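You operate a simulated robot arm through the tools that you are given. There is no shell and no other tool.

Carry out the task below with a simulated robot arm. There is one attempt and no reset: what you move stays moved.

TASK
Take the crucible from the green-lidded pot and tip its residue into the dish on the tiled bench.
Fine: green lid on the tiled bench meanwhile, back on the pot after; the crucible then stands in the brown rack; spill nothing.

It is judged by the outcome, as a careful person would: the job done as asked, and still so three seconds after it is handed in. It fails if anything else is knocked over, pushed out of place, dropped, spilled or broken. Lids that push on must go on centred and level and be pressed home; caps that screw on are set level and turned clockwise until they are tight.

THE ROBOT
A 7-joint arm with a fingered hand, fixed in place. Base frame: the origin is on the floor under the middle of its stand, x ahead of it, y to its left, z up; the work surface is at about z = 800. Lengths are in mm, angles in degrees, forces in N, time in s.
It reaches about 1228 mm from its shoulder. Its first joint turns from -115.0 to 115.0 degrees. Payload 5 kg.
Tool frame: the origin (TCP) lies between the finger pads and is the grasp point; the fingertips stand 32 mm ahead of it; z points along the fingers, y is the line along which they close. The gripper opens to 160 mm; its body begins 89 mm behind the TCP. The gripper is a hand of 4 fingers: y runs from the thumb to the fingers, the wrist lies at [0, 0, -267] in the tool frame, and closing takes about 1.5 s.
Orientation is that of the tool frame in the base frame, as [roll, pitch, yaw] about the fixed x, y, z axes, in that order (R = Rz(yaw) Ry(pitch) Rx(roll)). With the fingers straight down and closing along the base's y, the tool's x points along the base's -x, its y along +y and its z along -z.

THE INTERFACE
- The arm moves only by the tool arm_command. Its argument "series" is a list of rows, each a list of 6 numbers: the shift along the tool's x, y, z in m, then the turn, a rotation vector about the tool's x, y, z in degrees. In form: [[dx, dy, dz, ax, ay, az], ...]. A call has 1 to 20 rows; each row shifts and turns the commanded pose from where the row before left it, along the tool's axes as they then stand. "grip" is the gripper command, from -1 (shut) to 1 (fully open), values between in proportion, set as the call begins (left out, the last holds). A row lasts 0.2 s, in which the tool goes at most 50 mm and 8.6 degrees; a call with a longer step from one row to the next is refused whole, and so is a gripper value outside its range. Where a pose cannot be reached the arm comes as near as it can. A force on the tool above 90 N (or 10 N above the force at the start of the call, whichever is more), or a blocked arm, ends the call early, and 0.2 s more pass. Each finger travels about 45 mm/s and halts on what it meets, pressing with about 29 N; the grip force reading is that of the motor and also rises with nothing between the fingers. The clock runs only during rows and for 0.2 s after the last one: add rows that do not move to give the fingers time. It gives the time, the measured TCP pose, the force on the tool (base axes), the opening and the grip force at its end, in the units of the frame above (readings bear some noise), with the torque about the TCP (base axes, N m) and any sound that the robot's microphone picked up.
- Cameras (640 x 400 px; columns grow to the right, rows downward): "scene" is fixed at [400.1, -651.2, 1577]; the picture's right is [0.91, -0.41, 0.00], its down [-0.35, -0.77, -0.54] and it looks along [0.22, 0.49, -0.84] (base axes); focal length 331 px, centre (320, 200). "wrist" rides on the gripper at [80, -4, -114] in the tool frame; the picture's right is [0.05, 1.00, 0.00], its down [-0.82, 0.04, -0.58] and it looks along [-0.58, 0.03, 0.82] (tool axes); focal length 265 px, centre (320, 200). There is no depth. A picture from a camera that has moved, and an enlarged one, comes with that camera's place and axes in the base frame and with its lens.
- snapshot(camera): a new picture of that camera. No time passes.
- raise_lower(by): slides the trunk up (or, below 0, down) by that many mm; the arm rides with it, the base frame stays. It gives what a move gives, with no picture.
- finger_targets(finger1, finger2, finger3, thumb_bend): sets how far each is bent, from 0 (flat) to 1 (curled in); at 0.3 the hand is open as for a grip, at 0.7 the pads meet at the TCP. One left out holds its place. A second passes; each finger stops where it meets its share of the squeeze, and holds until it gets a number again. A gripper value or a shape takes the hand back. It gives what a move gives, with no picture; readings hold the bend of each and the force on the fingers (four entries, about 0 where the hand has none), thumb and palm.
- grasp_type(shape): the hand has 4 fingers and takes this shape, open, in about a second: jaw (thumb against the fingers, like two jaws); tri (thumb and two fingers); tip (a fingertip pinch); poke (one finger out to press); point (the index stretched); flat (the hand flat); cup (the hand cupped); fist (a fist). The gripper value then closes the fingers along that shape, each until it touches; the sizes above hold for jaw. It gives what a move gives, with no picture.
- inspect(camera, box): a new picture of the part [left, top, right, bottom] of that camera's present view, enlarged. No time passes.
- hand_in(): hands the job in; it is judged then, once.

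Places have to be worked out from the pictures, the camera data and where the tool is seen. Open the gripper and draw the arm clear of the work before you hand the job in, unless the task says otherwise.

The tools are called after ">>>" as a command line: name --pt "numbers of a row" for each row, then --argument value for the rest, lists and objects as JSON in quotes. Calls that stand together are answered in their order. arm_command: Moves the arm, as the interface text tells. Its arguments: {"type":"object","properties":{"series":{"type":"array","items":{"type":"array","items":{"type":"number"}}},"grip":{"type":"number"}},"required":["series"]} The other tools are called the same way: raise_lower (by) moves the trunk up or down; grasp_type (shape) gives the hand a shape; finger_targets (finger1, finger2, finger3, thumb_bend) moves the fingers one by one; snapshot (camera) takes a picture; inspect (camera, box) takes an enlarged picture of a part of a camera's view; hand_in () hands the job in.

At the start:

```text
time_s: 0.0
tcp_pos: [685.5, -269.8, 1161.3]
orientation: [-179.9, 0.0, 180.0]
ft_force: [1.1, -0.1, -0.7]
moment: [0.01, 0.0, -0.03]
gripper_width: 159.9
finger_force: 0.1
shape: jaw
bend: [0.3, 0.3, 0.3, 0.3]
finger forces: [0.0, 0.1, 0.1, 0.0, 0.1, 0.1]
trunk travel left (down, up): [-575.0, 415.0]
```

scene: 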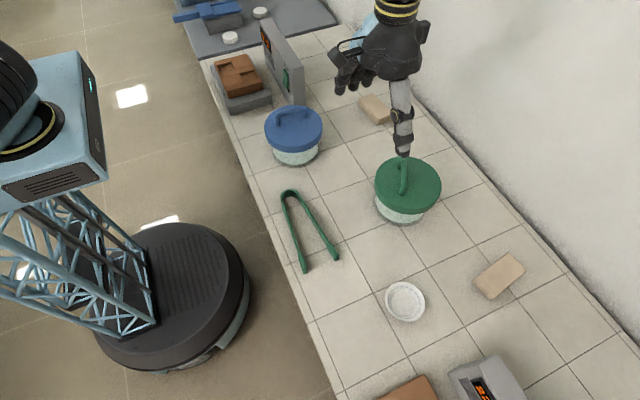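
wrist: 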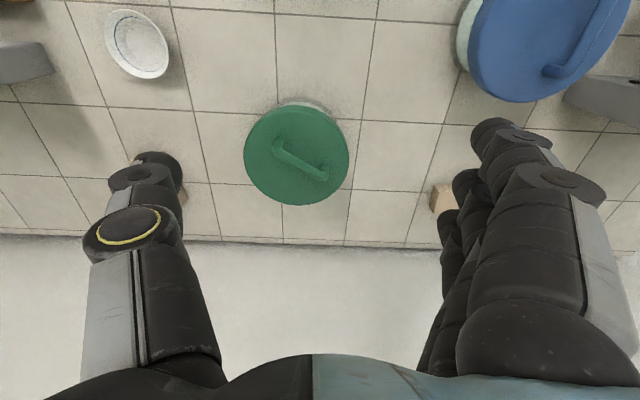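

I'll start by looking closely at the scene: the green-lidded pot, the dish, the racks, and the tongs.

>>> inspect --camera "scene" --box '[340, 130, 500, 230]'

>>> inspect --camera "scene" --box '[170, 0, 330, 100]'

>>> inspect --camera "scene" --box '[200, 40, 360, 140]'

>>> inspect --camera "scene" --box '[340, 250, 580, 400]'

>>> inspect --camera "scene" --box '[240, 170, 400, 270]'

```text
4.00 times, centred on (420, 180) of scene
camera zoom: at [400.1, -651.2, 1577.0], right [0.91, -0.41, 0.0], down [-0.35, -0.77, -0.54], along [0.22, 0.49, -0.84], focal length 1322 px, centre (-80, 280)
```

zoom: 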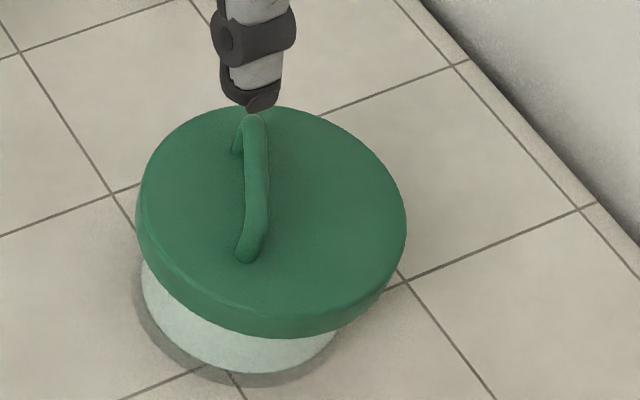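

```text
4.00 times, centred on (250, 50) of scene
camera zoom: at [400.1, -651.2, 1577.0], right [0.91, -0.41, 0.0], down [-0.35, -0.77, -0.54], along [0.22, 0.49, -0.84], focal length 1322 px, centre (600, 800)
```

zoom: 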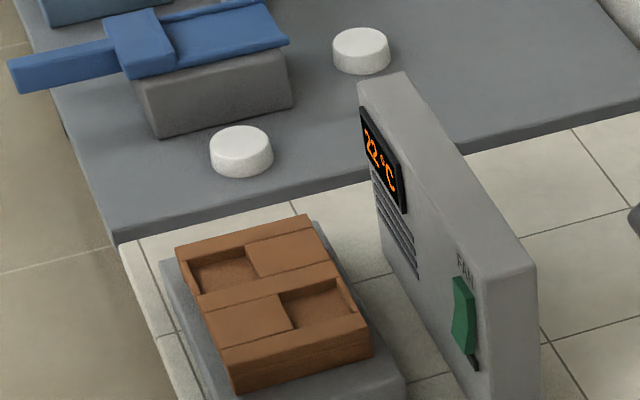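

```text
4.00 times, centred on (280, 90) of scene
camera zoom: at [400.1, -651.2, 1577.0], right [0.91, -0.41, 0.0], down [-0.35, -0.77, -0.54], along [0.22, 0.49, -0.84], focal length 1322 px, centre (480, 640)
```

zoom: 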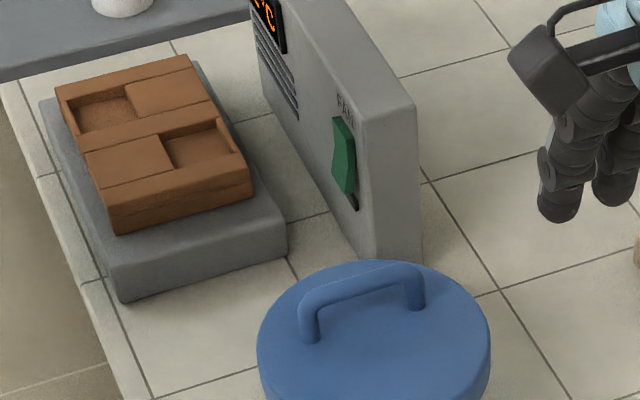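

```text
2.67 times, centred on (460, 325) of scene
camera zoom: at [400.1, -651.2, 1577.0], right [0.91, -0.41, 0.0], down [-0.35, -0.77, -0.54], along [0.22, 0.49, -0.84], focal length 882 px, centre (-53, -133)
```

zoom: 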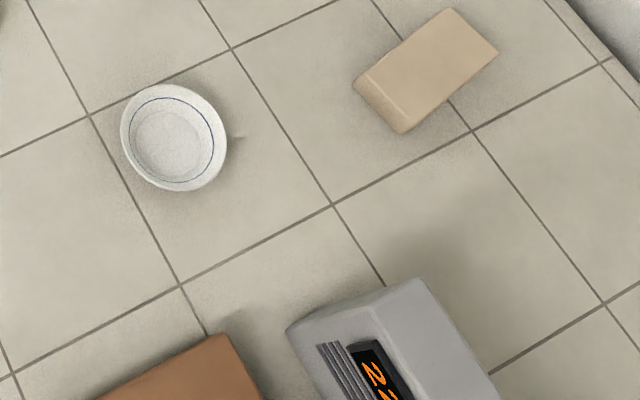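

```text
4.00 times, centred on (320, 220) of scene
camera zoom: at [400.1, -651.2, 1577.0], right [0.91, -0.41, 0.0], down [-0.35, -0.77, -0.54], along [0.22, 0.49, -0.84], focal length 1322 px, centre (320, 120)
```

zoom: 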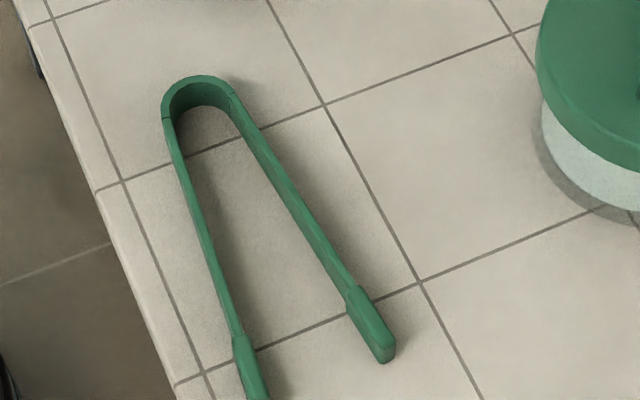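

The green pot is near (790,-305), the dish near (665,-537), and the brown rack on a grey block near (543,343). There's also something brown at the bottom of the view, so I'll move the wrist camera high over that end to look.

>>> arm_command --pt "0.03 -0.035 0 0 0 0" --pt "0.03 -0.035 0 0 0 0" --pt "0.03 -0.035 0 0 0 0" --pt "0.03 -0.035 0 0 0 0" --pt "0.0 -0.045 0 0 0 0" --pt "0.0 -0.045 0 0 0 0" --pt "0.0 -0.045 0 0 0 0" --pt "0 0 0 0 0 0"

>>> snapshot --camera "wrist"

>>> snapshot --camera "scene"

```text
time_s: 1.8
tcp_pos: [565.8, -542.5, 1162.6]
orientation: [-180.0, 0.0, 179.9]
ft_force: [0.4, 0.6, 0.3]
moment: [-0.02, 0.01, 0.01]
gripper_width: 160.0
finger_force: 0.1
shape: jaw
bend: [0.3, 0.3, 0.3, 0.3]
finger forces: [0.0, 0.0, 0.0, 0.0, 0.0, 0.0]
trunk travel left (down, up): [-575.0, 415.0]
```

```text
taken
camera wrist: at [486.3, -545.9, 1275.1], right [-0.05, 1.0, 0.0], down [0.82, 0.04, 0.58], along [0.58, 0.03, -0.82], focal length 265 px, centre (320, 200)
```

wrist: 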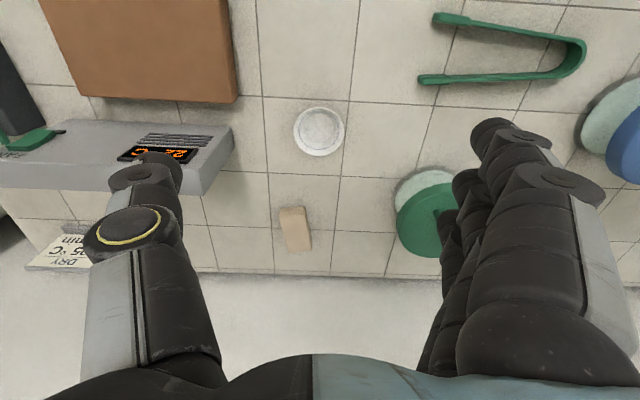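

```text
taken
```

scene: 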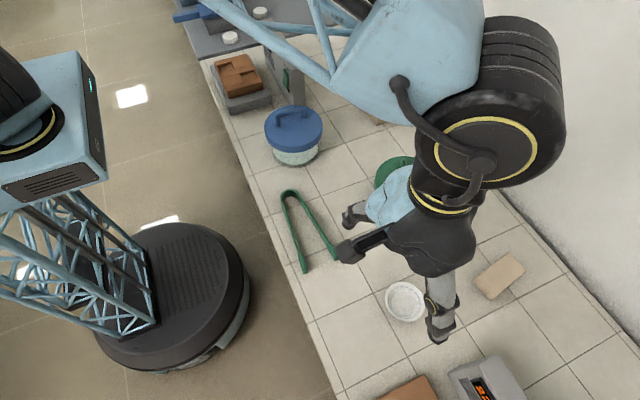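

There's a larger brown slab and another controller with a note at this end. I'll go a bit further to see them fully.

>>> arm_command --pt "0.02 -0.045 0 0 0 0" --pt "0.02 -0.045 0 0 0 0" --pt "0.02 -0.045 0 0 0 0" --pt "0.02 -0.045 0 0 0 0" --pt "0.02 -0.045 0 0 0 0" --pt "0.0 0 0 0 0 0"

>>> snapshot --camera "wrist"

>>> inspect --camera "wrist" --box '[100, 0, 420, 200]'

```text
time_s: 3.2
tcp_pos: [465.9, -769.4, 1161.9]
orientation: [179.9, 0.0, 179.9]
ft_force: [0.0, -0.2, 0.0]
moment: [-0.01, 0.01, 0.02]
gripper_width: 160.1
finger_force: 0.0
shape: jaw
bend: [0.3, 0.3, 0.3, 0.3]
finger forces: [0.0, 0.1, 0.1, 0.0, 0.0, 0.0]
trunk travel left (down, up): [-575.0, 415.0]
```

```text
taken
camera wrist: at [385.2, -772.3, 1274.9], right [-0.05, 1.0, 0.0], down [0.82, 0.04, 0.58], along [0.58, 0.03, -0.82], focal length 265 px, centre (320, 200)
```

wrist: 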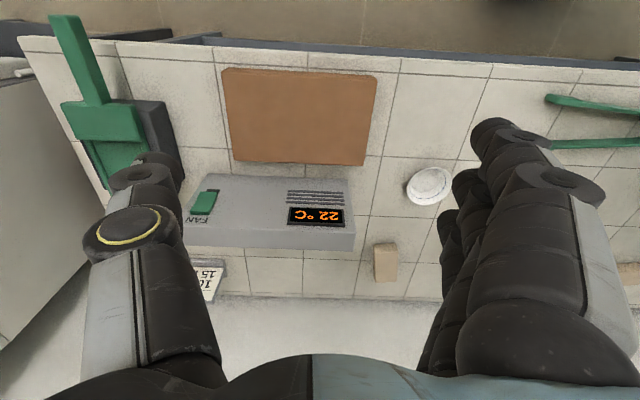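

```text
2.00 times, centred on (260, 100) of wrist
camera zoom: at [385.2, -772.3, 1274.9], right [-0.05, 1.0, 0.0], down [0.82, 0.04, 0.58], along [0.58, 0.03, -0.82], focal length 531 px, centre (440, 400)
```

zoom: 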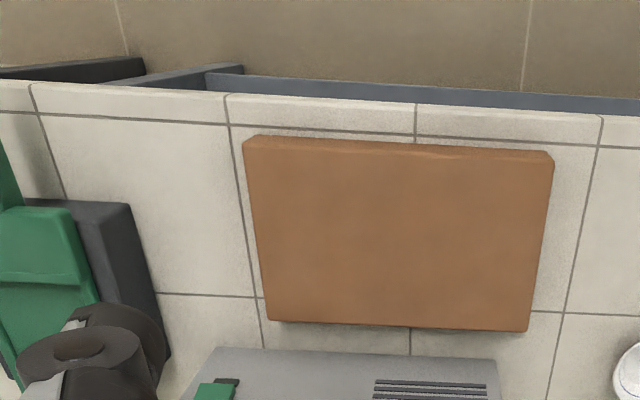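

That slab has no pockets; the pocketed brown rack is at the other end. I'll swing over to that end and look at it and the grey bench.

>>> arm_command --pt "-0.015 0.045 0 0 0 0" --pt "-0.015 0.045 0 0 0 0" --pt "-0.015 0.045 0 0 0 0" --pt "-0.015 0.045 0 0 0 0" --pt "-0.015 0.045 0 0 0 0" --pt "-0.015 0.045 0 0 0 0" --pt "-0.015 0.045 0 0 0 0" --pt "-0.015 0.045 0 0 0 0" --pt "0 0.045 0 0 0 0" --pt "0 0.045 0 0 0 0" --pt "0 0.045 0 0 0 0" --pt "0 0.045 0 0 0 0" --pt "0 0.045 0 0 0 0" --pt "0 0.045 0 0 0 0" --pt "0 0.045 0 0 0 0" --pt "0 0.045 0 0 0 0" --pt "0 0.045 0 0 0 0" --pt "0 0.045 0 0 0 0" --pt "0 0.045 0 0 0 0" --pt "0 0 0 0 0 0"

>>> snapshot --camera "wrist"

```text
time_s: 7.4
tcp_pos: [585.8, 85.5, 1161.5]
orientation: [-180.0, 0.1, -180.0]
ft_force: [0.1, 0.1, -0.1]
moment: [-0.02, -0.04, 0.02]
gripper_width: 159.9
finger_force: 0.0
shape: jaw
bend: [0.3, 0.3, 0.3, 0.3]
finger forces: [0.0, 0.0, 0.1, 0.0, 0.1, 0.0]
trunk travel left (down, up): [-575.0, 415.0]
```

```text
taken
camera wrist: at [504.7, 82.7, 1275.4], right [-0.05, 1.0, 0.0], down [0.82, 0.04, 0.58], along [0.58, 0.03, -0.82], focal length 265 px, centre (320, 200)
```

wrist: 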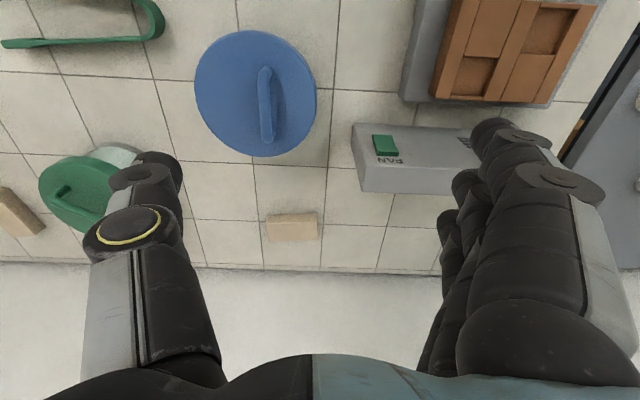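

Continuing toward the rack and the grey bench, pulling back a bit in x so the rack falls in view.

>>> arm_command --pt "0.02 0.042 0 0 0 0" --pt "0.02 0.042 0 0 0 0" --pt "0.02 0.042 0 0 0 0" --pt "0.02 0.042 0 0 0 0" --pt "0.02 0.042 0 0 0 0" --pt "0.02 0.042 0 0 0 0" --pt "0.02 0.042 0 0 0 0" --pt "0 0 0 0 0 0"

>>> snapshot --camera "wrist"

>>> inspect --camera "wrist" --box '[200, 0, 440, 150]'

>>> inspect --camera "wrist" --box '[400, 0, 640, 150]'

```text
time_s: 9.2
tcp_pos: [445.4, 380.0, 1160.1]
orientation: [180.0, 0.0, -180.0]
ft_force: [-0.3, -0.4, 0.0]
moment: [0.01, 0.01, 0.02]
gripper_width: 160.0
finger_force: 0.1
shape: jaw
bend: [0.3, 0.3, 0.3, 0.3]
finger forces: [0.0, 0.1, 0.1, 0.0, 0.0, 0.1]
trunk travel left (down, up): [-575.0, 415.0]
```

```text
taken
camera wrist: at [365.2, 377.3, 1273.9], right [-0.05, 1.0, 0.0], down [0.82, 0.04, 0.58], along [0.58, 0.03, -0.82], focal length 265 px, centre (320, 200)
```

wrist: 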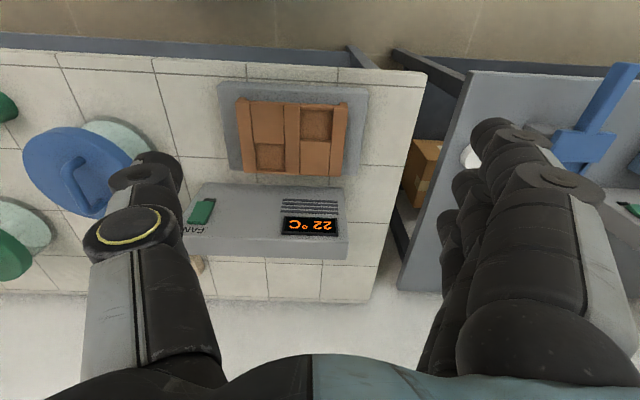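

```text
2.67 times, centred on (320, 75) of wrist
camera zoom: at [365.2, 377.3, 1273.9], right [-0.05, 1.0, 0.0], down [0.82, 0.04, 0.58], along [0.58, 0.03, -0.82], focal length 708 px, centre (320, 533)
```

zoom: 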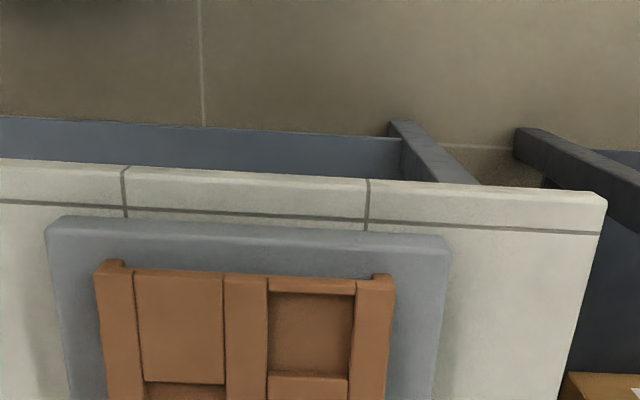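

```text
2.67 times, centred on (520, 75) of wrist
camera zoom: at [365.2, 377.3, 1273.9], right [-0.05, 1.0, 0.0], down [0.82, 0.04, 0.58], along [0.58, 0.03, -0.82], focal length 708 px, centre (-213, 533)
```

zoom: 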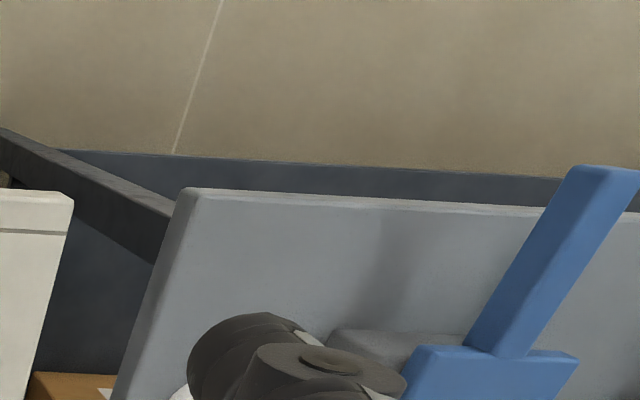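

The rack pockets are at about (570,303) and (508,380), with the top around z≈870. Now I return to above the green pot and look closely at the lid.

>>> arm_command --pt "-0.015 -0.045 0 0 0 0" --pt "-0.015 -0.045 0 0 0 0" --pt "-0.015 -0.045 0 0 0 0" --pt "-0.015 -0.045 0 0 0 0" --pt "-0.015 -0.045 0 0 0 0" --pt "-0.015 -0.045 0 0 0 0" --pt "-0.015 -0.045 0 0 0 0" --pt "-0.015 -0.045 0 0 0 0" --pt "-0.015 -0.045 0 0 0 0" --pt "-0.015 -0.045 0 0 0 0" --pt "-0.015 -0.045 0 0 0 0" --pt "-0.015 -0.045 0 0 0 0" --pt "-0.015 -0.045 0 0 0 0" --pt "-0.015 -0.045 0 0 0 0" --pt "-0.015 -0.045 0 0 0 0" --pt "0 0 0 0 0 0"

>>> snapshot --camera "wrist"

>>> inspect --camera "wrist" --box '[200, 80, 400, 205]'

>>> snapshot --camera "scene"

```text
time_s: 12.6
tcp_pos: [668.8, -294.9, 1161.2]
orientation: [-179.9, 0.0, 180.0]
ft_force: [0.1, 0.4, 0.4]
moment: [-0.01, -0.02, 0.02]
gripper_width: 159.7
finger_force: 0.0
shape: jaw
bend: [0.3, 0.3, 0.3, 0.3]
finger forces: [0.1, 0.0, 0.0, 0.1, 0.0, 0.0]
trunk travel left (down, up): [-575.0, 415.0]
```

```text
taken
camera wrist: at [590.3, -298.2, 1274.9], right [-0.05, 1.0, 0.0], down [0.82, 0.04, 0.58], along [0.58, 0.03, -0.82], focal length 265 px, centre (320, 200)
```

wrist: 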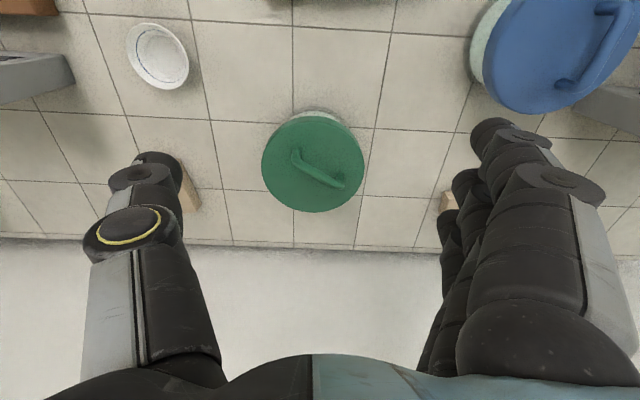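

```text
3.20 times, centred on (300, 142) of wrist
camera zoom: at [590.3, -298.2, 1274.9], right [-0.05, 1.0, 0.0], down [0.82, 0.04, 0.58], along [0.58, 0.03, -0.82], focal length 849 px, centre (384, 384)
```

zoom: 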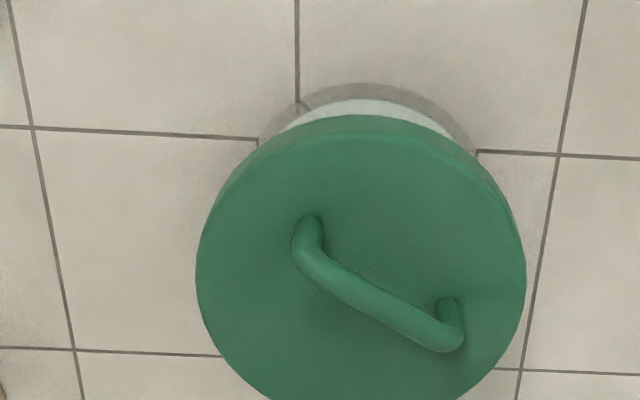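

```text
taken
```

scene: 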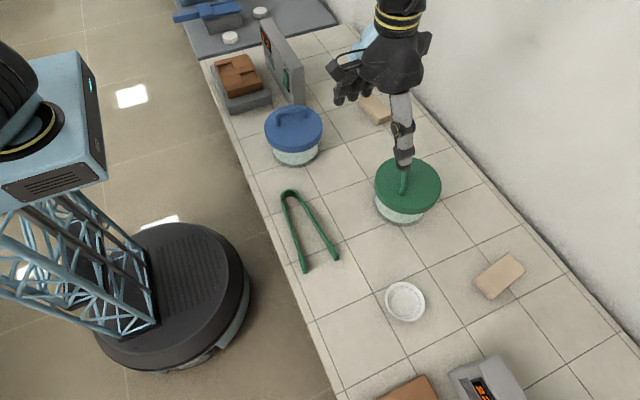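

The handle runs from about (763,-323) to (807,-254), about 57° from x, standing perhaps 40 mm above the lid top (z≈890). I'll move above it and turn the hand so that the fingers close across the bar.

>>> arm_command --pt "-0.039 0.002 0 0 0 0" --pt "-0.039 0.002 0 0 0 0" --pt "-0.039 0.003 0 0 0 0" --pt "0 0 0.02 0 0 -8.2" --pt "0 0 0.02 0 0 -8.2" --pt "0 0 0.02 0 0 -8.2" --pt "0 0 0.02 0 0 -8.2" --pt "0 0 0.02 0 0 -8.2" --pt "0 0 0 0 0 -8.2" --pt "0 0 0 0 0 -8.1" --pt "0 0 0 0 0 0"

>>> snapshot --camera "wrist"

>>> snapshot --camera "scene"

```text
time_s: 15.0
tcp_pos: [787.8, -289.1, 1061.7]
orientation: [180.0, 0.0, -122.6]
ft_force: [-0.3, -0.4, -0.4]
moment: [0.02, 0.0, 0.0]
gripper_width: 159.8
finger_force: 0.0
shape: jaw
bend: [0.3, 0.3, 0.3, 0.3]
finger forces: [0.0, 0.0, 0.1, 0.1, 0.0, 0.1]
trunk travel left (down, up): [-575.0, 415.0]
```

```text
taken
camera wrist: at [747.9, -357.2, 1174.8], right [-0.87, 0.49, 0.0], down [0.4, 0.71, 0.58], along [0.29, 0.5, -0.82], focal length 265 px, centre (320, 200)
```

wrist: 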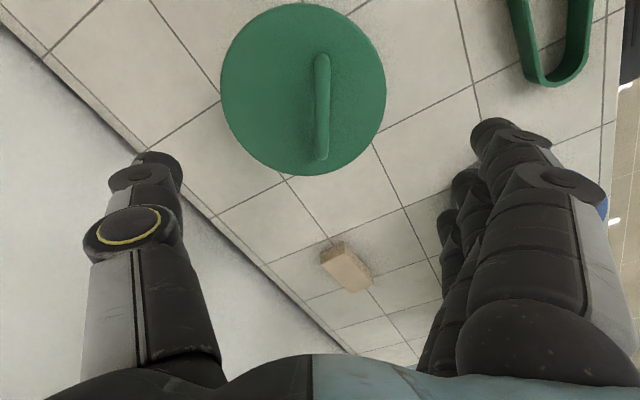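

```text
taken
```

scene: 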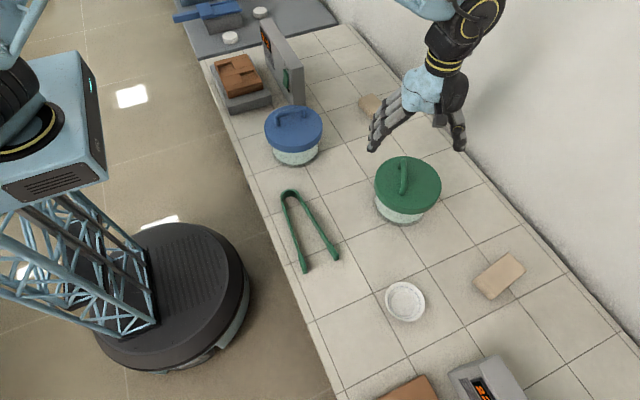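

The bar now lines up with the hand's x axis, and it sits off-centre on the lid. I'll zoom in to measure its height and the lid more carefully.

>>> inspect --camera "wrist" --box '[200, 0, 400, 125]'

>>> inspect --camera "wrist" --box '[200, 60, 400, 185]'

>>> inspect --camera "scene" --box '[340, 120, 500, 220]'

```text
3.20 times, centred on (300, 62) of wrist
camera zoom: at [747.9, -357.2, 1174.8], right [-0.87, 0.49, 0.0], down [0.4, 0.71, 0.58], along [0.29, 0.5, -0.82], focal length 849 px, centre (384, 640)
```

zoom: 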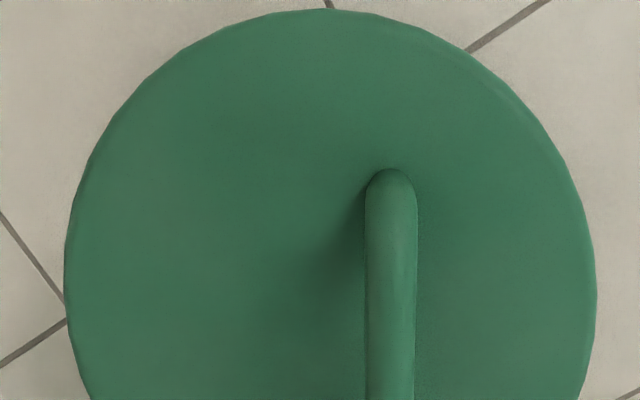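

```text
3.20 times, centred on (300, 122) of wrist
camera zoom: at [747.9, -357.2, 1174.8], right [-0.87, 0.49, 0.0], down [0.4, 0.71, 0.58], along [0.29, 0.5, -0.82], focal length 849 px, centre (384, 448)
```

zoom: 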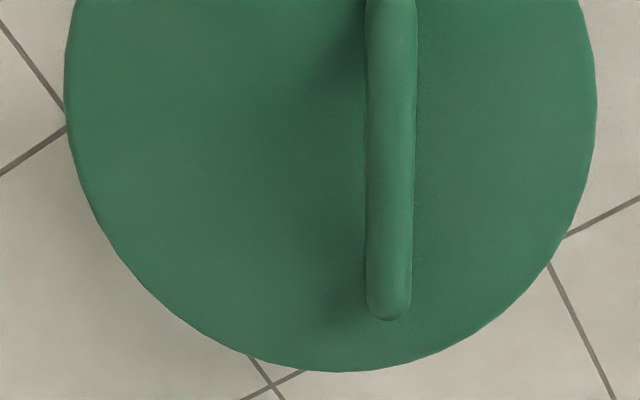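

```text
4.00 times, centred on (420, 170) of scene
camera zoom: at [400.1, -651.2, 1577.0], right [0.91, -0.41, 0.0], down [-0.35, -0.77, -0.54], along [0.22, 0.49, -0.84], focal length 1322 px, centre (-80, 320)
```

zoom: 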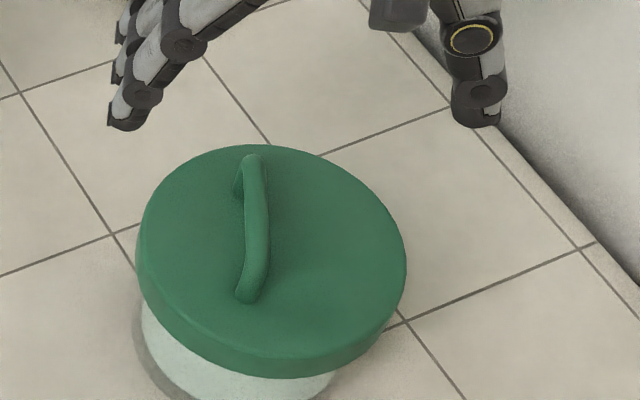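

The lid is about 170 mm across with its top near z≈886–900, and the 13 mm bar stands about 38 mm proud. I'll narrow the hand to about 65 mm and descend to just above the handle, then look.

>>> arm_command --pt "0 0.001 0.01 0 0 0" --pt "0 0 0.02 0 0 0" --pt "0 0 0.02 0 0 0" --pt "0 0 0.02 0 0 0" --pt "0 0 0.02 0 0 0" --pt "0 0 0 0 0 0" --pt "0 0 0 0 0 0" --grip -0.2

>>> inspect --camera "scene" --box '[340, 120, 500, 220]'

>>> snapshot --camera "wrist"

```text
time_s: 16.6
tcp_pos: [785.5, -288.0, 972.2]
orientation: [180.0, -0.1, -122.8]
ft_force: [1.1, -0.5, 0.2]
moment: [0.0, -0.01, -0.01]
gripper_width: 65.1
finger_force: 0.1
shape: jaw
bend: [0.73, 0.73, 0.73, 0.7]
finger forces: [0.1, 0.0, 0.0, 0.0, 0.0, 0.0]
trunk travel left (down, up): [-575.0, 415.0]
```

```text
4.00 times, centred on (420, 170) of scene
camera zoom: at [400.1, -651.2, 1577.0], right [0.91, -0.41, 0.0], down [-0.35, -0.77, -0.54], along [0.22, 0.49, -0.84], focal length 1322 px, centre (-80, 320)
```

zoom: 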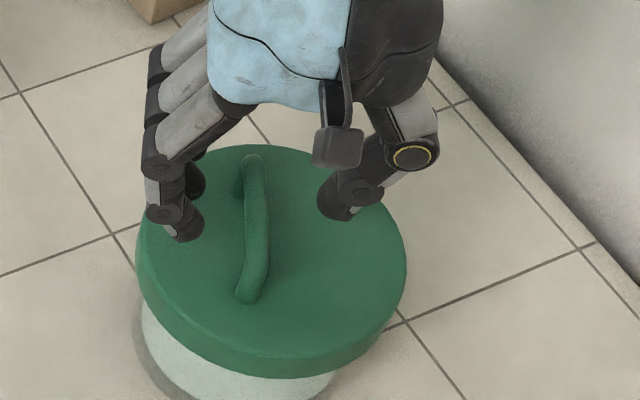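

```text
taken
camera wrist: at [746.3, -357.0, 1084.7], right [-0.87, 0.5, 0.0], down [0.41, 0.71, 0.58], along [0.29, 0.5, -0.82], focal length 265 px, centre (320, 200)
```

wrist: 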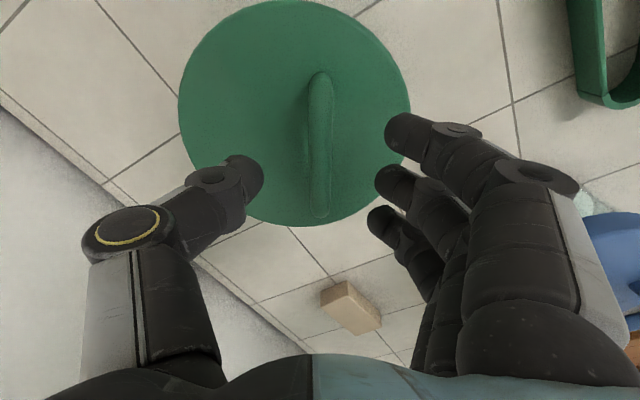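

The fingers straddle the bar well, with the tips at about z≈940. I'll descend 35 mm in small steps, checking the force.

>>> arm_command --pt "0 0 0.008 0 0 0" --pt "0 0 0.008 0 0 0" --pt "0 0 0.008 0 0 0" --pt "0 0 0.008 0 0 0" --pt "0 0 0.003 0 0 0" --pt "0 0 0 0 0 0"

>>> inspect --camera "scene" --box '[340, 120, 500, 220]'

>>> snapshot --camera "wrist"

```text
time_s: 18.0
tcp_pos: [785.4, -287.0, 938.7]
orientation: [-179.9, 0.0, -122.7]
ft_force: [-1.1, 1.0, 10.9]
moment: [0.3, 0.4, -0.05]
gripper_width: 64.8
finger_force: 0.0
shape: jaw
bend: [0.73, 0.73, 0.73, 0.7]
finger forces: [3.5, 3.5, 3.3, 0.0, 0.1, 0.0]
trunk travel left (down, up): [-575.0, 415.0]
```

```text
4.00 times, centred on (420, 170) of scene
camera zoom: at [400.1, -651.2, 1577.0], right [0.91, -0.41, 0.0], down [-0.35, -0.77, -0.54], along [0.22, 0.49, -0.84], focal length 1322 px, centre (-80, 320)
```

zoom: 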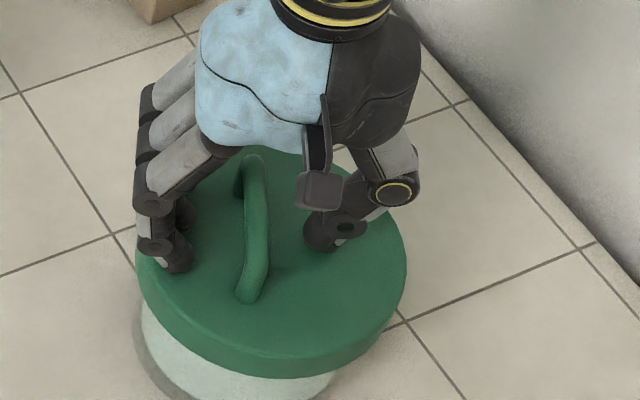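

```text
taken
camera wrist: at [746.5, -356.4, 1051.3], right [-0.87, 0.5, 0.0], down [0.4, 0.71, 0.58], along [0.29, 0.5, -0.82], focal length 265 px, centre (320, 200)
```

wrist: 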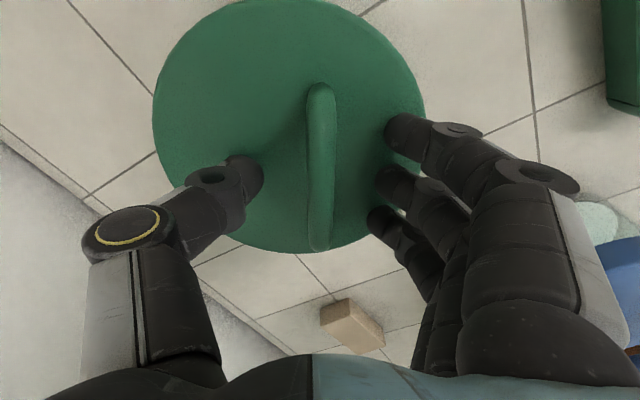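

The fingertips met the lid (about 11 N up), so the lid top is near z≈905. I'll back off 6 mm and then close on the bar.

>>> arm_command --pt "0 0 -0.006 0 0 0" --pt "0 0 0 0 0 0"

>>> arm_command --pt "0 0 0 0 0 0" --pt "0 0 0 0 0 0" --pt "0 0 0 0 0 0" --pt "0 0 0 0 0 0" --pt "0 0 0 0 0 0" --pt "0 0 0 0 0 0" --grip -0.75

>>> snapshot --camera "wrist"

```text
time_s: 18.6
tcp_pos: [787.2, -287.7, 944.7]
orientation: [180.0, 0.0, -122.7]
ft_force: [-0.2, -0.2, 0.2]
moment: [-0.01, -0.01, 0.01]
gripper_width: 64.8
finger_force: 0.1
shape: jaw
bend: [0.73, 0.73, 0.73, 0.7]
finger forces: [0.0, 0.1, 0.1, 0.1, 0.1, 0.1]
trunk travel left (down, up): [-575.0, 415.0]
```

```text
time_s: 20.0
tcp_pos: [787.5, -288.4, 943.3]
orientation: [180.0, -0.1, -122.8]
ft_force: [-0.1, -0.1, -0.2]
moment: [0.0, -0.03, -0.01]
gripper_width: 20.7
finger_force: 0.0
shape: jaw
bend: [0.72, 0.72, 0.72, 0.7]
finger forces: [0.0, 0.0, 0.0, 0.0, 0.0, 0.0]
trunk travel left (down, up): [-575.0, 415.0]
```

```text
taken
camera wrist: at [746.8, -356.6, 1056.1], right [-0.87, 0.5, 0.0], down [0.41, 0.71, 0.58], along [0.29, 0.5, -0.82], focal length 265 px, centre (320, 200)
```

wrist: 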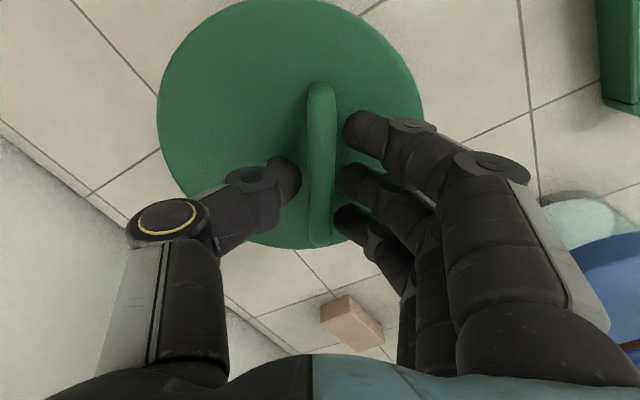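

The fingers are evenly placed around the bar. I'll close fully on it.

>>> arm_command --pt "0 0 0 0 0 0" --pt "0 0 0 0 0 0" --pt "0 0 0 0 0 0" --pt "0 0 0 0 0 0" --grip -1

>>> inspect --camera "scene" --box '[340, 120, 500, 220]'

>>> snapshot --camera "wrist"

```text
time_s: 21.0
tcp_pos: [785.9, -288.5, 943.2]
orientation: [-180.0, 0.0, -122.7]
ft_force: [-0.7, 0.2, 0.3]
moment: [0.12, 0.19, -0.01]
gripper_width: 0.3
finger_force: 29.0
shape: jaw
bend: [0.66, 0.64, 0.71, 0.71]
finger forces: [7.0, 0.1, 8.7, 0.0, 23.7, 0.1]
trunk travel left (down, up): [-575.0, 415.0]
```

```text
4.00 times, centred on (420, 170) of scene
camera zoom: at [400.1, -651.2, 1577.0], right [0.91, -0.41, 0.0], down [-0.35, -0.77, -0.54], along [0.22, 0.49, -0.84], focal length 1322 px, centre (-80, 320)
```

zoom: 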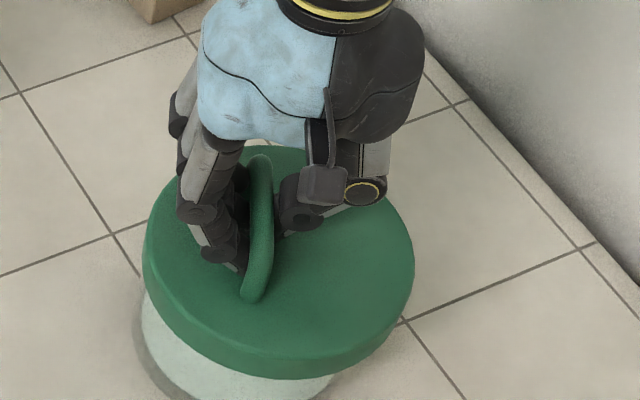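

```text
taken
camera wrist: at [746.7, -356.6, 1056.1], right [-0.87, 0.5, 0.0], down [0.41, 0.71, 0.58], along [0.29, 0.5, -0.82], focal length 265 px, centre (320, 200)
```

wrist: 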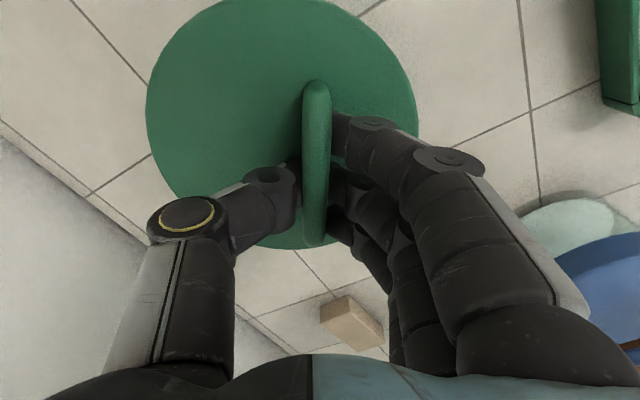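

The opening reads 0.3 mm although the bar is between thumb and fingers, so the tips may have met beneath it. I'll check whether the pot itself shifted before lifting.

>>> inspect --camera "scene" --box '[360, 150, 460, 230]'

>>> inspect --camera "wrist" --box '[240, 70, 420, 270]'

```text
5.00 times, centred on (410, 190) of scene
camera zoom: at [400.1, -651.2, 1577.0], right [0.91, -0.41, 0.0], down [-0.35, -0.77, -0.54], along [0.22, 0.49, -0.84], focal length 1653 px, centre (-130, 250)
```

zoom: 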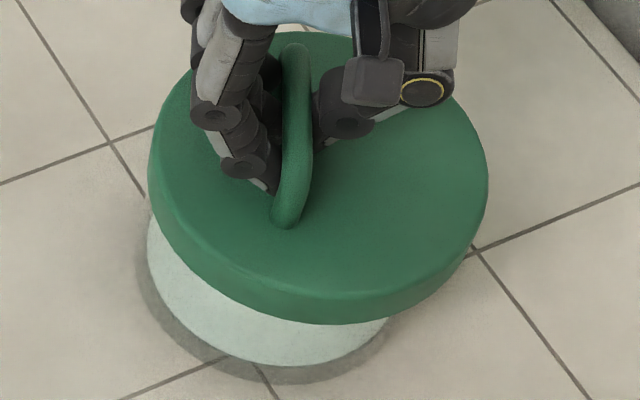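

```text
2.00 times, centred on (330, 170) of wrist
camera zoom: at [746.7, -356.6, 1056.1], right [-0.87, 0.5, 0.0], down [0.41, 0.71, 0.58], along [0.29, 0.5, -0.82], focal length 531 px, centre (300, 260)
```

zoom: 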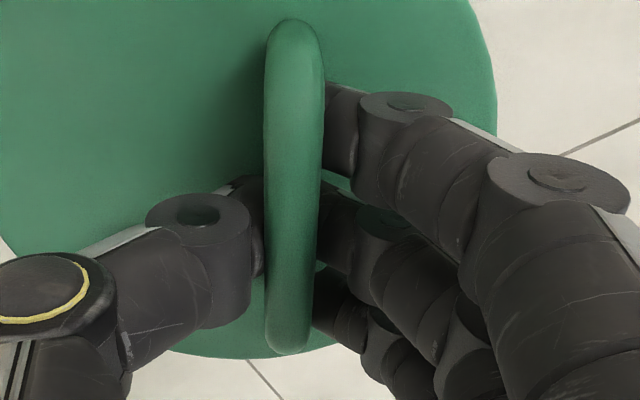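

The pot hasn't moved; the lid just shifted a few mm as the fingers closed under the bar. I'll lift slowly a little and watch how the lid hangs.

>>> arm_command --pt "0 0 -0.005 0 0 0" --pt "0 0 -0.005 0 0 0" --pt "0 0 -0.005 0 0 0" --pt "0 0 -0.005 0 0 0" --pt "0 0 0 0 0 0"

>>> inspect --camera "scene" --box '[340, 120, 500, 220]'

>>> snapshot --camera "wrist"

```text
time_s: 22.2
tcp_pos: [785.9, -287.0, 963.1]
orientation: [-180.0, -0.1, -122.7]
ft_force: [-0.7, 1.3, -2.0]
moment: [0.11, 0.11, -0.03]
gripper_width: 0.2
finger_force: 29.1
shape: jaw
bend: [0.66, 0.64, 0.71, 0.71]
finger forces: [7.9, 0.0, 7.5, 0.0, 0.0, 0.0]
trunk travel left (down, up): [-575.0, 415.0]
```

```text
4.00 times, centred on (420, 170) of scene
camera zoom: at [400.1, -651.2, 1577.0], right [0.91, -0.41, 0.0], down [-0.35, -0.77, -0.54], along [0.22, 0.49, -0.84], focal length 1322 px, centre (-80, 320)
```

zoom: 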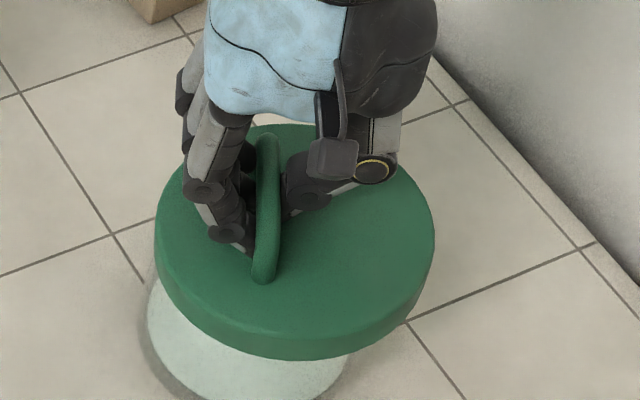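

```text
taken
camera wrist: at [746.9, -356.3, 1075.8], right [-0.87, 0.5, 0.0], down [0.4, 0.71, 0.58], along [0.29, 0.5, -0.82], focal length 265 px, centre (320, 200)
```

wrist: 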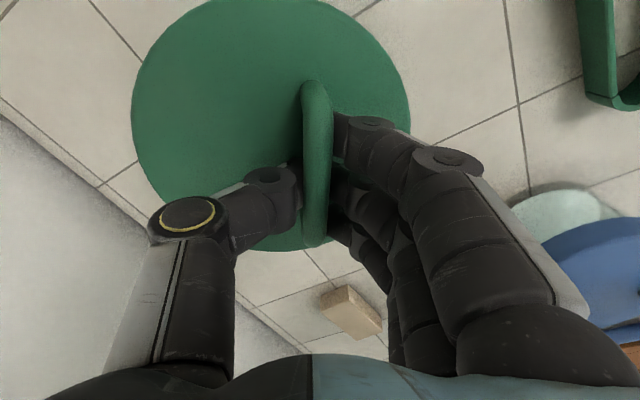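

The lid is rising with the hand. I'll lift further to clear and check the hang of the lid.

>>> arm_command --pt "0 0 -0.01 0 0 0" --pt "0 0 -0.01 0 0 0" --pt "0 0 -0.02 0 0 0" --pt "0 0 -0.02 0 0 0" --pt "0 0 -0.02 0 0 0" --pt "0 0 0 0 0 0" --pt "0 0 0 0 0 0"

>>> snapshot --camera "scene"

>>> inspect --camera "scene" --box '[340, 100, 500, 200]'

>>> snapshot --camera "wrist"

```text
time_s: 23.8
tcp_pos: [785.6, -287.9, 1042.9]
orientation: [179.9, -0.1, -122.7]
ft_force: [0.3, -1.1, -1.1]
moment: [0.0, 0.06, 0.02]
gripper_width: 0.0
finger_force: 28.9
shape: jaw
bend: [0.67, 0.64, 0.71, 0.71]
finger forces: [8.1, 0.1, 5.9, 0.0, 0.0, 0.1]
trunk travel left (down, up): [-575.0, 415.0]
```

```text
taken
```

scene: 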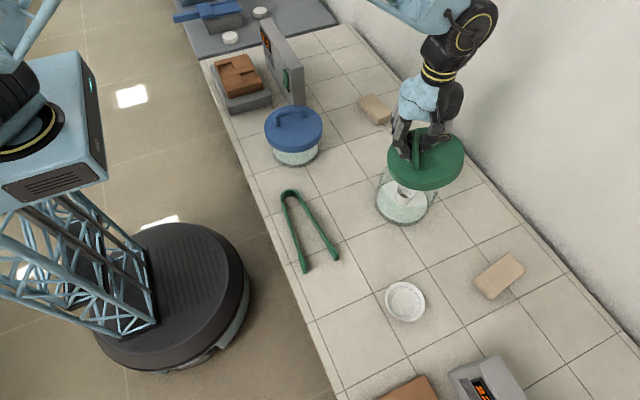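

```text
4.00 times, centred on (420, 150) of scene
camera zoom: at [400.1, -651.2, 1577.0], right [0.91, -0.41, 0.0], down [-0.35, -0.77, -0.54], along [0.22, 0.49, -0.84], focal length 1322 px, centre (-80, 400)
```

zoom: 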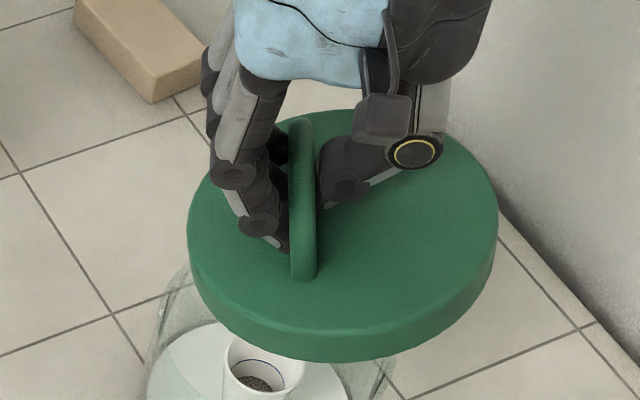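

```text
taken
camera wrist: at [746.3, -356.6, 1155.3], right [-0.87, 0.5, 0.0], down [0.41, 0.71, 0.58], along [0.29, 0.5, -0.82], focal length 265 px, centre (320, 200)
```

wrist: 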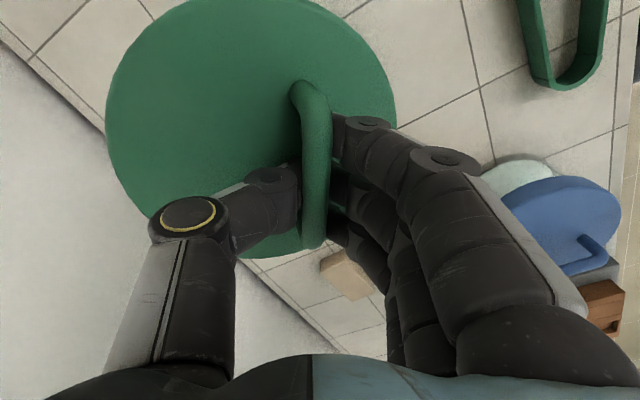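

The lid is off, revealing a glass pot with a small white crucible inside on a plate. I'll carry the lid toward (805,-95), which is clear bench between the two pots.

>>> arm_command --pt "-0.018 0.0115 0 0 0 0" --pt "-0.021 0.0135 0 0 0 0" --pt "-0.021 0.0135 0 0 0 0" --pt "-0.021 0.0135 0 0 0 0" --pt "-0.021 0.0135 0 0 0 0" --pt "-0.021 0.0135 0 0 0 0" --pt "-0.021 0.0135 0 0 0 0" --pt "-0.018 0.0115 0 0 0 0" --pt "0 0 0 0 0 0"

>>> snapshot --camera "scene"

>>> snapshot --camera "wrist"

>>> inspect --camera "scene" --box '[350, 140, 450, 240]'

```text
time_s: 25.8
tcp_pos: [787.0, -93.9, 1042.6]
orientation: [180.0, 0.1, -122.7]
ft_force: [-0.4, 0.3, -1.5]
moment: [0.04, 0.03, -0.03]
gripper_width: 0.2
finger_force: 28.5
shape: jaw
bend: [0.67, 0.64, 0.71, 0.71]
finger forces: [8.0, 0.0, 5.8, 0.0, 0.1, 0.1]
trunk travel left (down, up): [-575.0, 415.0]
```

```text
taken
```

scene: 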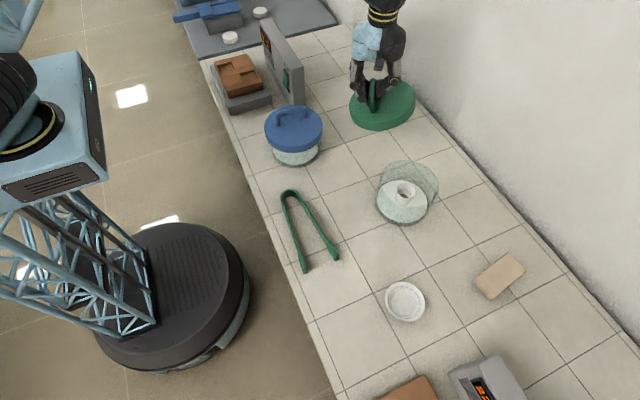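

```text
taken
camera wrist: at [746.8, -163.7, 1155.5], right [-0.87, 0.5, 0.0], down [0.41, 0.71, 0.58], along [0.29, 0.5, -0.82], focal length 265 px, centre (320, 200)
```

wrist: 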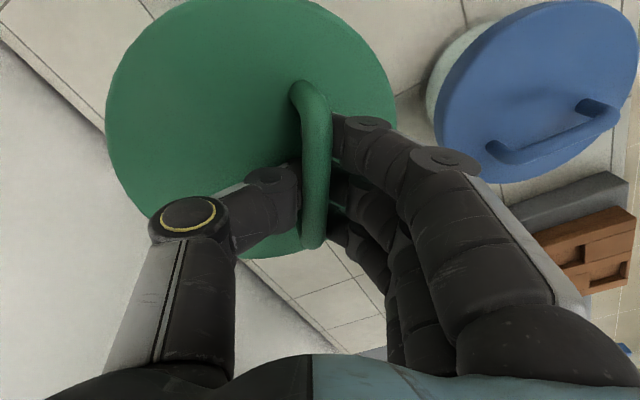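

```text
4.00 times, centred on (400, 190) of scene
camera zoom: at [400.1, -651.2, 1577.0], right [0.91, -0.41, 0.0], down [-0.35, -0.77, -0.54], along [0.22, 0.49, -0.84], focal length 1322 px, centre (0, 240)
```

zoom: 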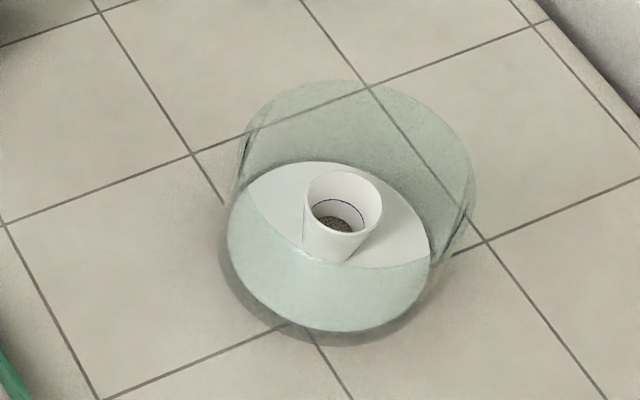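

The lid is steady above clear bench. I'll lower it to about 60 mm above the bench quickly, then slow down.

>>> arm_command --pt "0 0 0.02 0 0 0" --pt "0 0 0.025 0 0 0" --pt "0 0 0.025 0 0 0" --pt "0 0 0.025 0 0 0" --pt "0 0 0.025 0 0 0" --pt "0 0 0.02 0 0 0" --pt "0 0 0 0 0 0"

>>> inspect --camera "scene" --box '[290, 60, 450, 160]'

>>> snapshot --camera "wrist"

```text
time_s: 27.4
tcp_pos: [787.2, -95.4, 902.2]
orientation: [180.0, 0.0, -122.7]
ft_force: [-0.7, -0.4, -2.2]
moment: [0.02, 0.03, 0.0]
gripper_width: 0.0
finger_force: 28.9
shape: jaw
bend: [0.67, 0.64, 0.71, 0.71]
finger forces: [7.9, 0.0, 5.9, 0.1, 0.0, 0.1]
trunk travel left (down, up): [-575.0, 415.0]
```

```text
4.00 times, centred on (370, 110) of scene
camera zoom: at [400.1, -651.2, 1577.0], right [0.91, -0.41, 0.0], down [-0.35, -0.77, -0.54], along [0.22, 0.49, -0.84], focal length 1322 px, centre (120, 560)
```

zoom: 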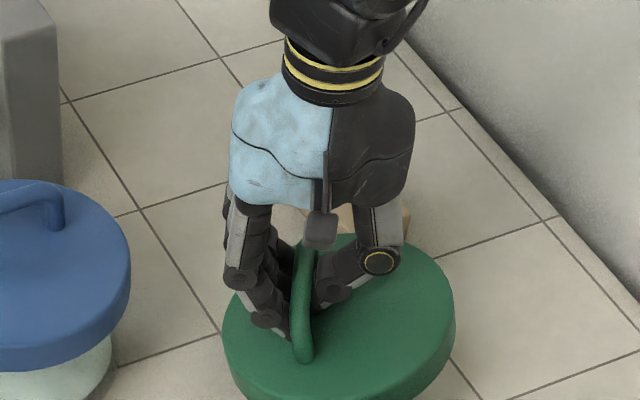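

```text
taken
camera wrist: at [747.3, -163.9, 1015.2], right [-0.87, 0.5, 0.0], down [0.41, 0.71, 0.58], along [0.29, 0.5, -0.82], focal length 265 px, centre (320, 200)
```

wrist: 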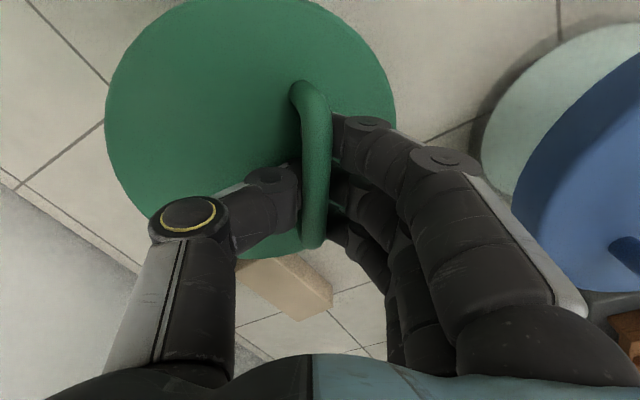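

Clearances to the blue pot and the tan block look fine. Lowering slowly toward the bench.

>>> arm_command --pt "0 0 0.005 0 0 0" --pt "0 0 0.005 0 0 0" --pt "0 0 0.005 0 0 0" --pt "0 0 0.005 0 0 0" --pt "0 0 0 0 0 0"

>>> inspect --camera "scene" --box '[310, 70, 450, 160]'

```text
time_s: 28.6
tcp_pos: [786.8, -95.6, 882.6]
orientation: [180.0, 0.1, -122.7]
ft_force: [0.4, -0.5, -1.3]
moment: [0.0, 0.04, -0.02]
gripper_width: 0.0
finger_force: 28.5
shape: jaw
bend: [0.67, 0.64, 0.71, 0.71]
finger forces: [7.9, 0.1, 5.8, 0.0, 0.1, 0.0]
trunk travel left (down, up): [-575.0, 415.0]
```

```text
4.44 times, centred on (380, 115) of scene
camera zoom: at [400.1, -651.2, 1577.0], right [0.91, -0.41, 0.0], down [-0.35, -0.77, -0.54], along [0.22, 0.49, -0.84], focal length 1469 px, centre (53, 578)
```

zoom: 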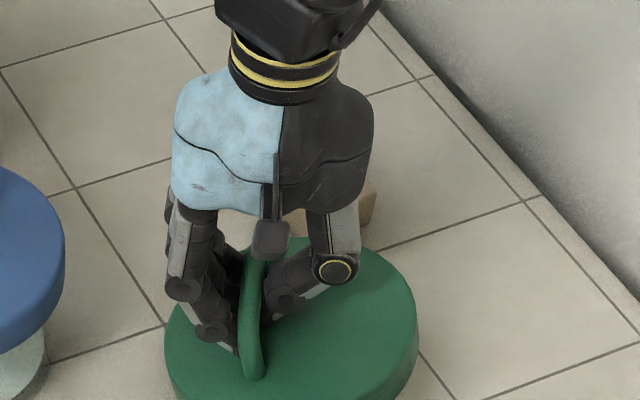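

Still free. I'll keep lowering in small steps and watch the force.

>>> arm_command --pt "0 0 0.004 0 0 0" --pt "0 0 0.004 0 0 0" --pt "0 0 0.004 0 0 0" --pt "0 0 0 0 0 0"

>>> inspect --camera "scene" --box '[310, 90, 450, 180]'

```text
time_s: 29.6
tcp_pos: [787.4, -95.1, 871.0]
orientation: [-180.0, 0.0, -122.7]
ft_force: [1.8, -0.9, 3.1]
moment: [0.11, 0.21, 0.05]
gripper_width: 0.0
finger_force: 29.6
shape: jaw
bend: [0.67, 0.64, 0.71, 0.71]
finger forces: [6.7, 0.1, 8.0, 0.0, 33.7, 0.0]
trunk travel left (down, up): [-575.0, 415.0]
```

```text
4.44 times, centred on (380, 135) of scene
camera zoom: at [400.1, -651.2, 1577.0], right [0.91, -0.41, 0.0], down [-0.35, -0.77, -0.54], along [0.22, 0.49, -0.84], focal length 1469 px, centre (53, 489)
```

zoom: 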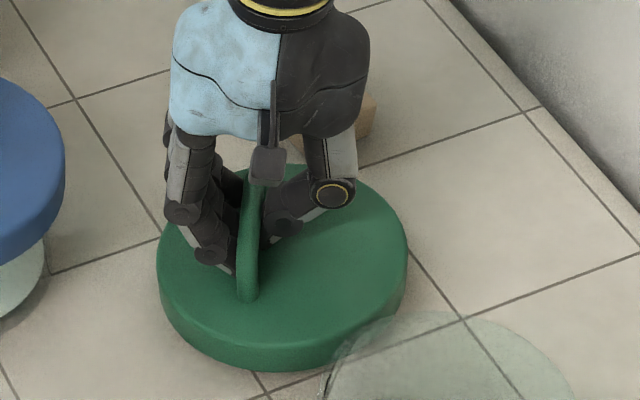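

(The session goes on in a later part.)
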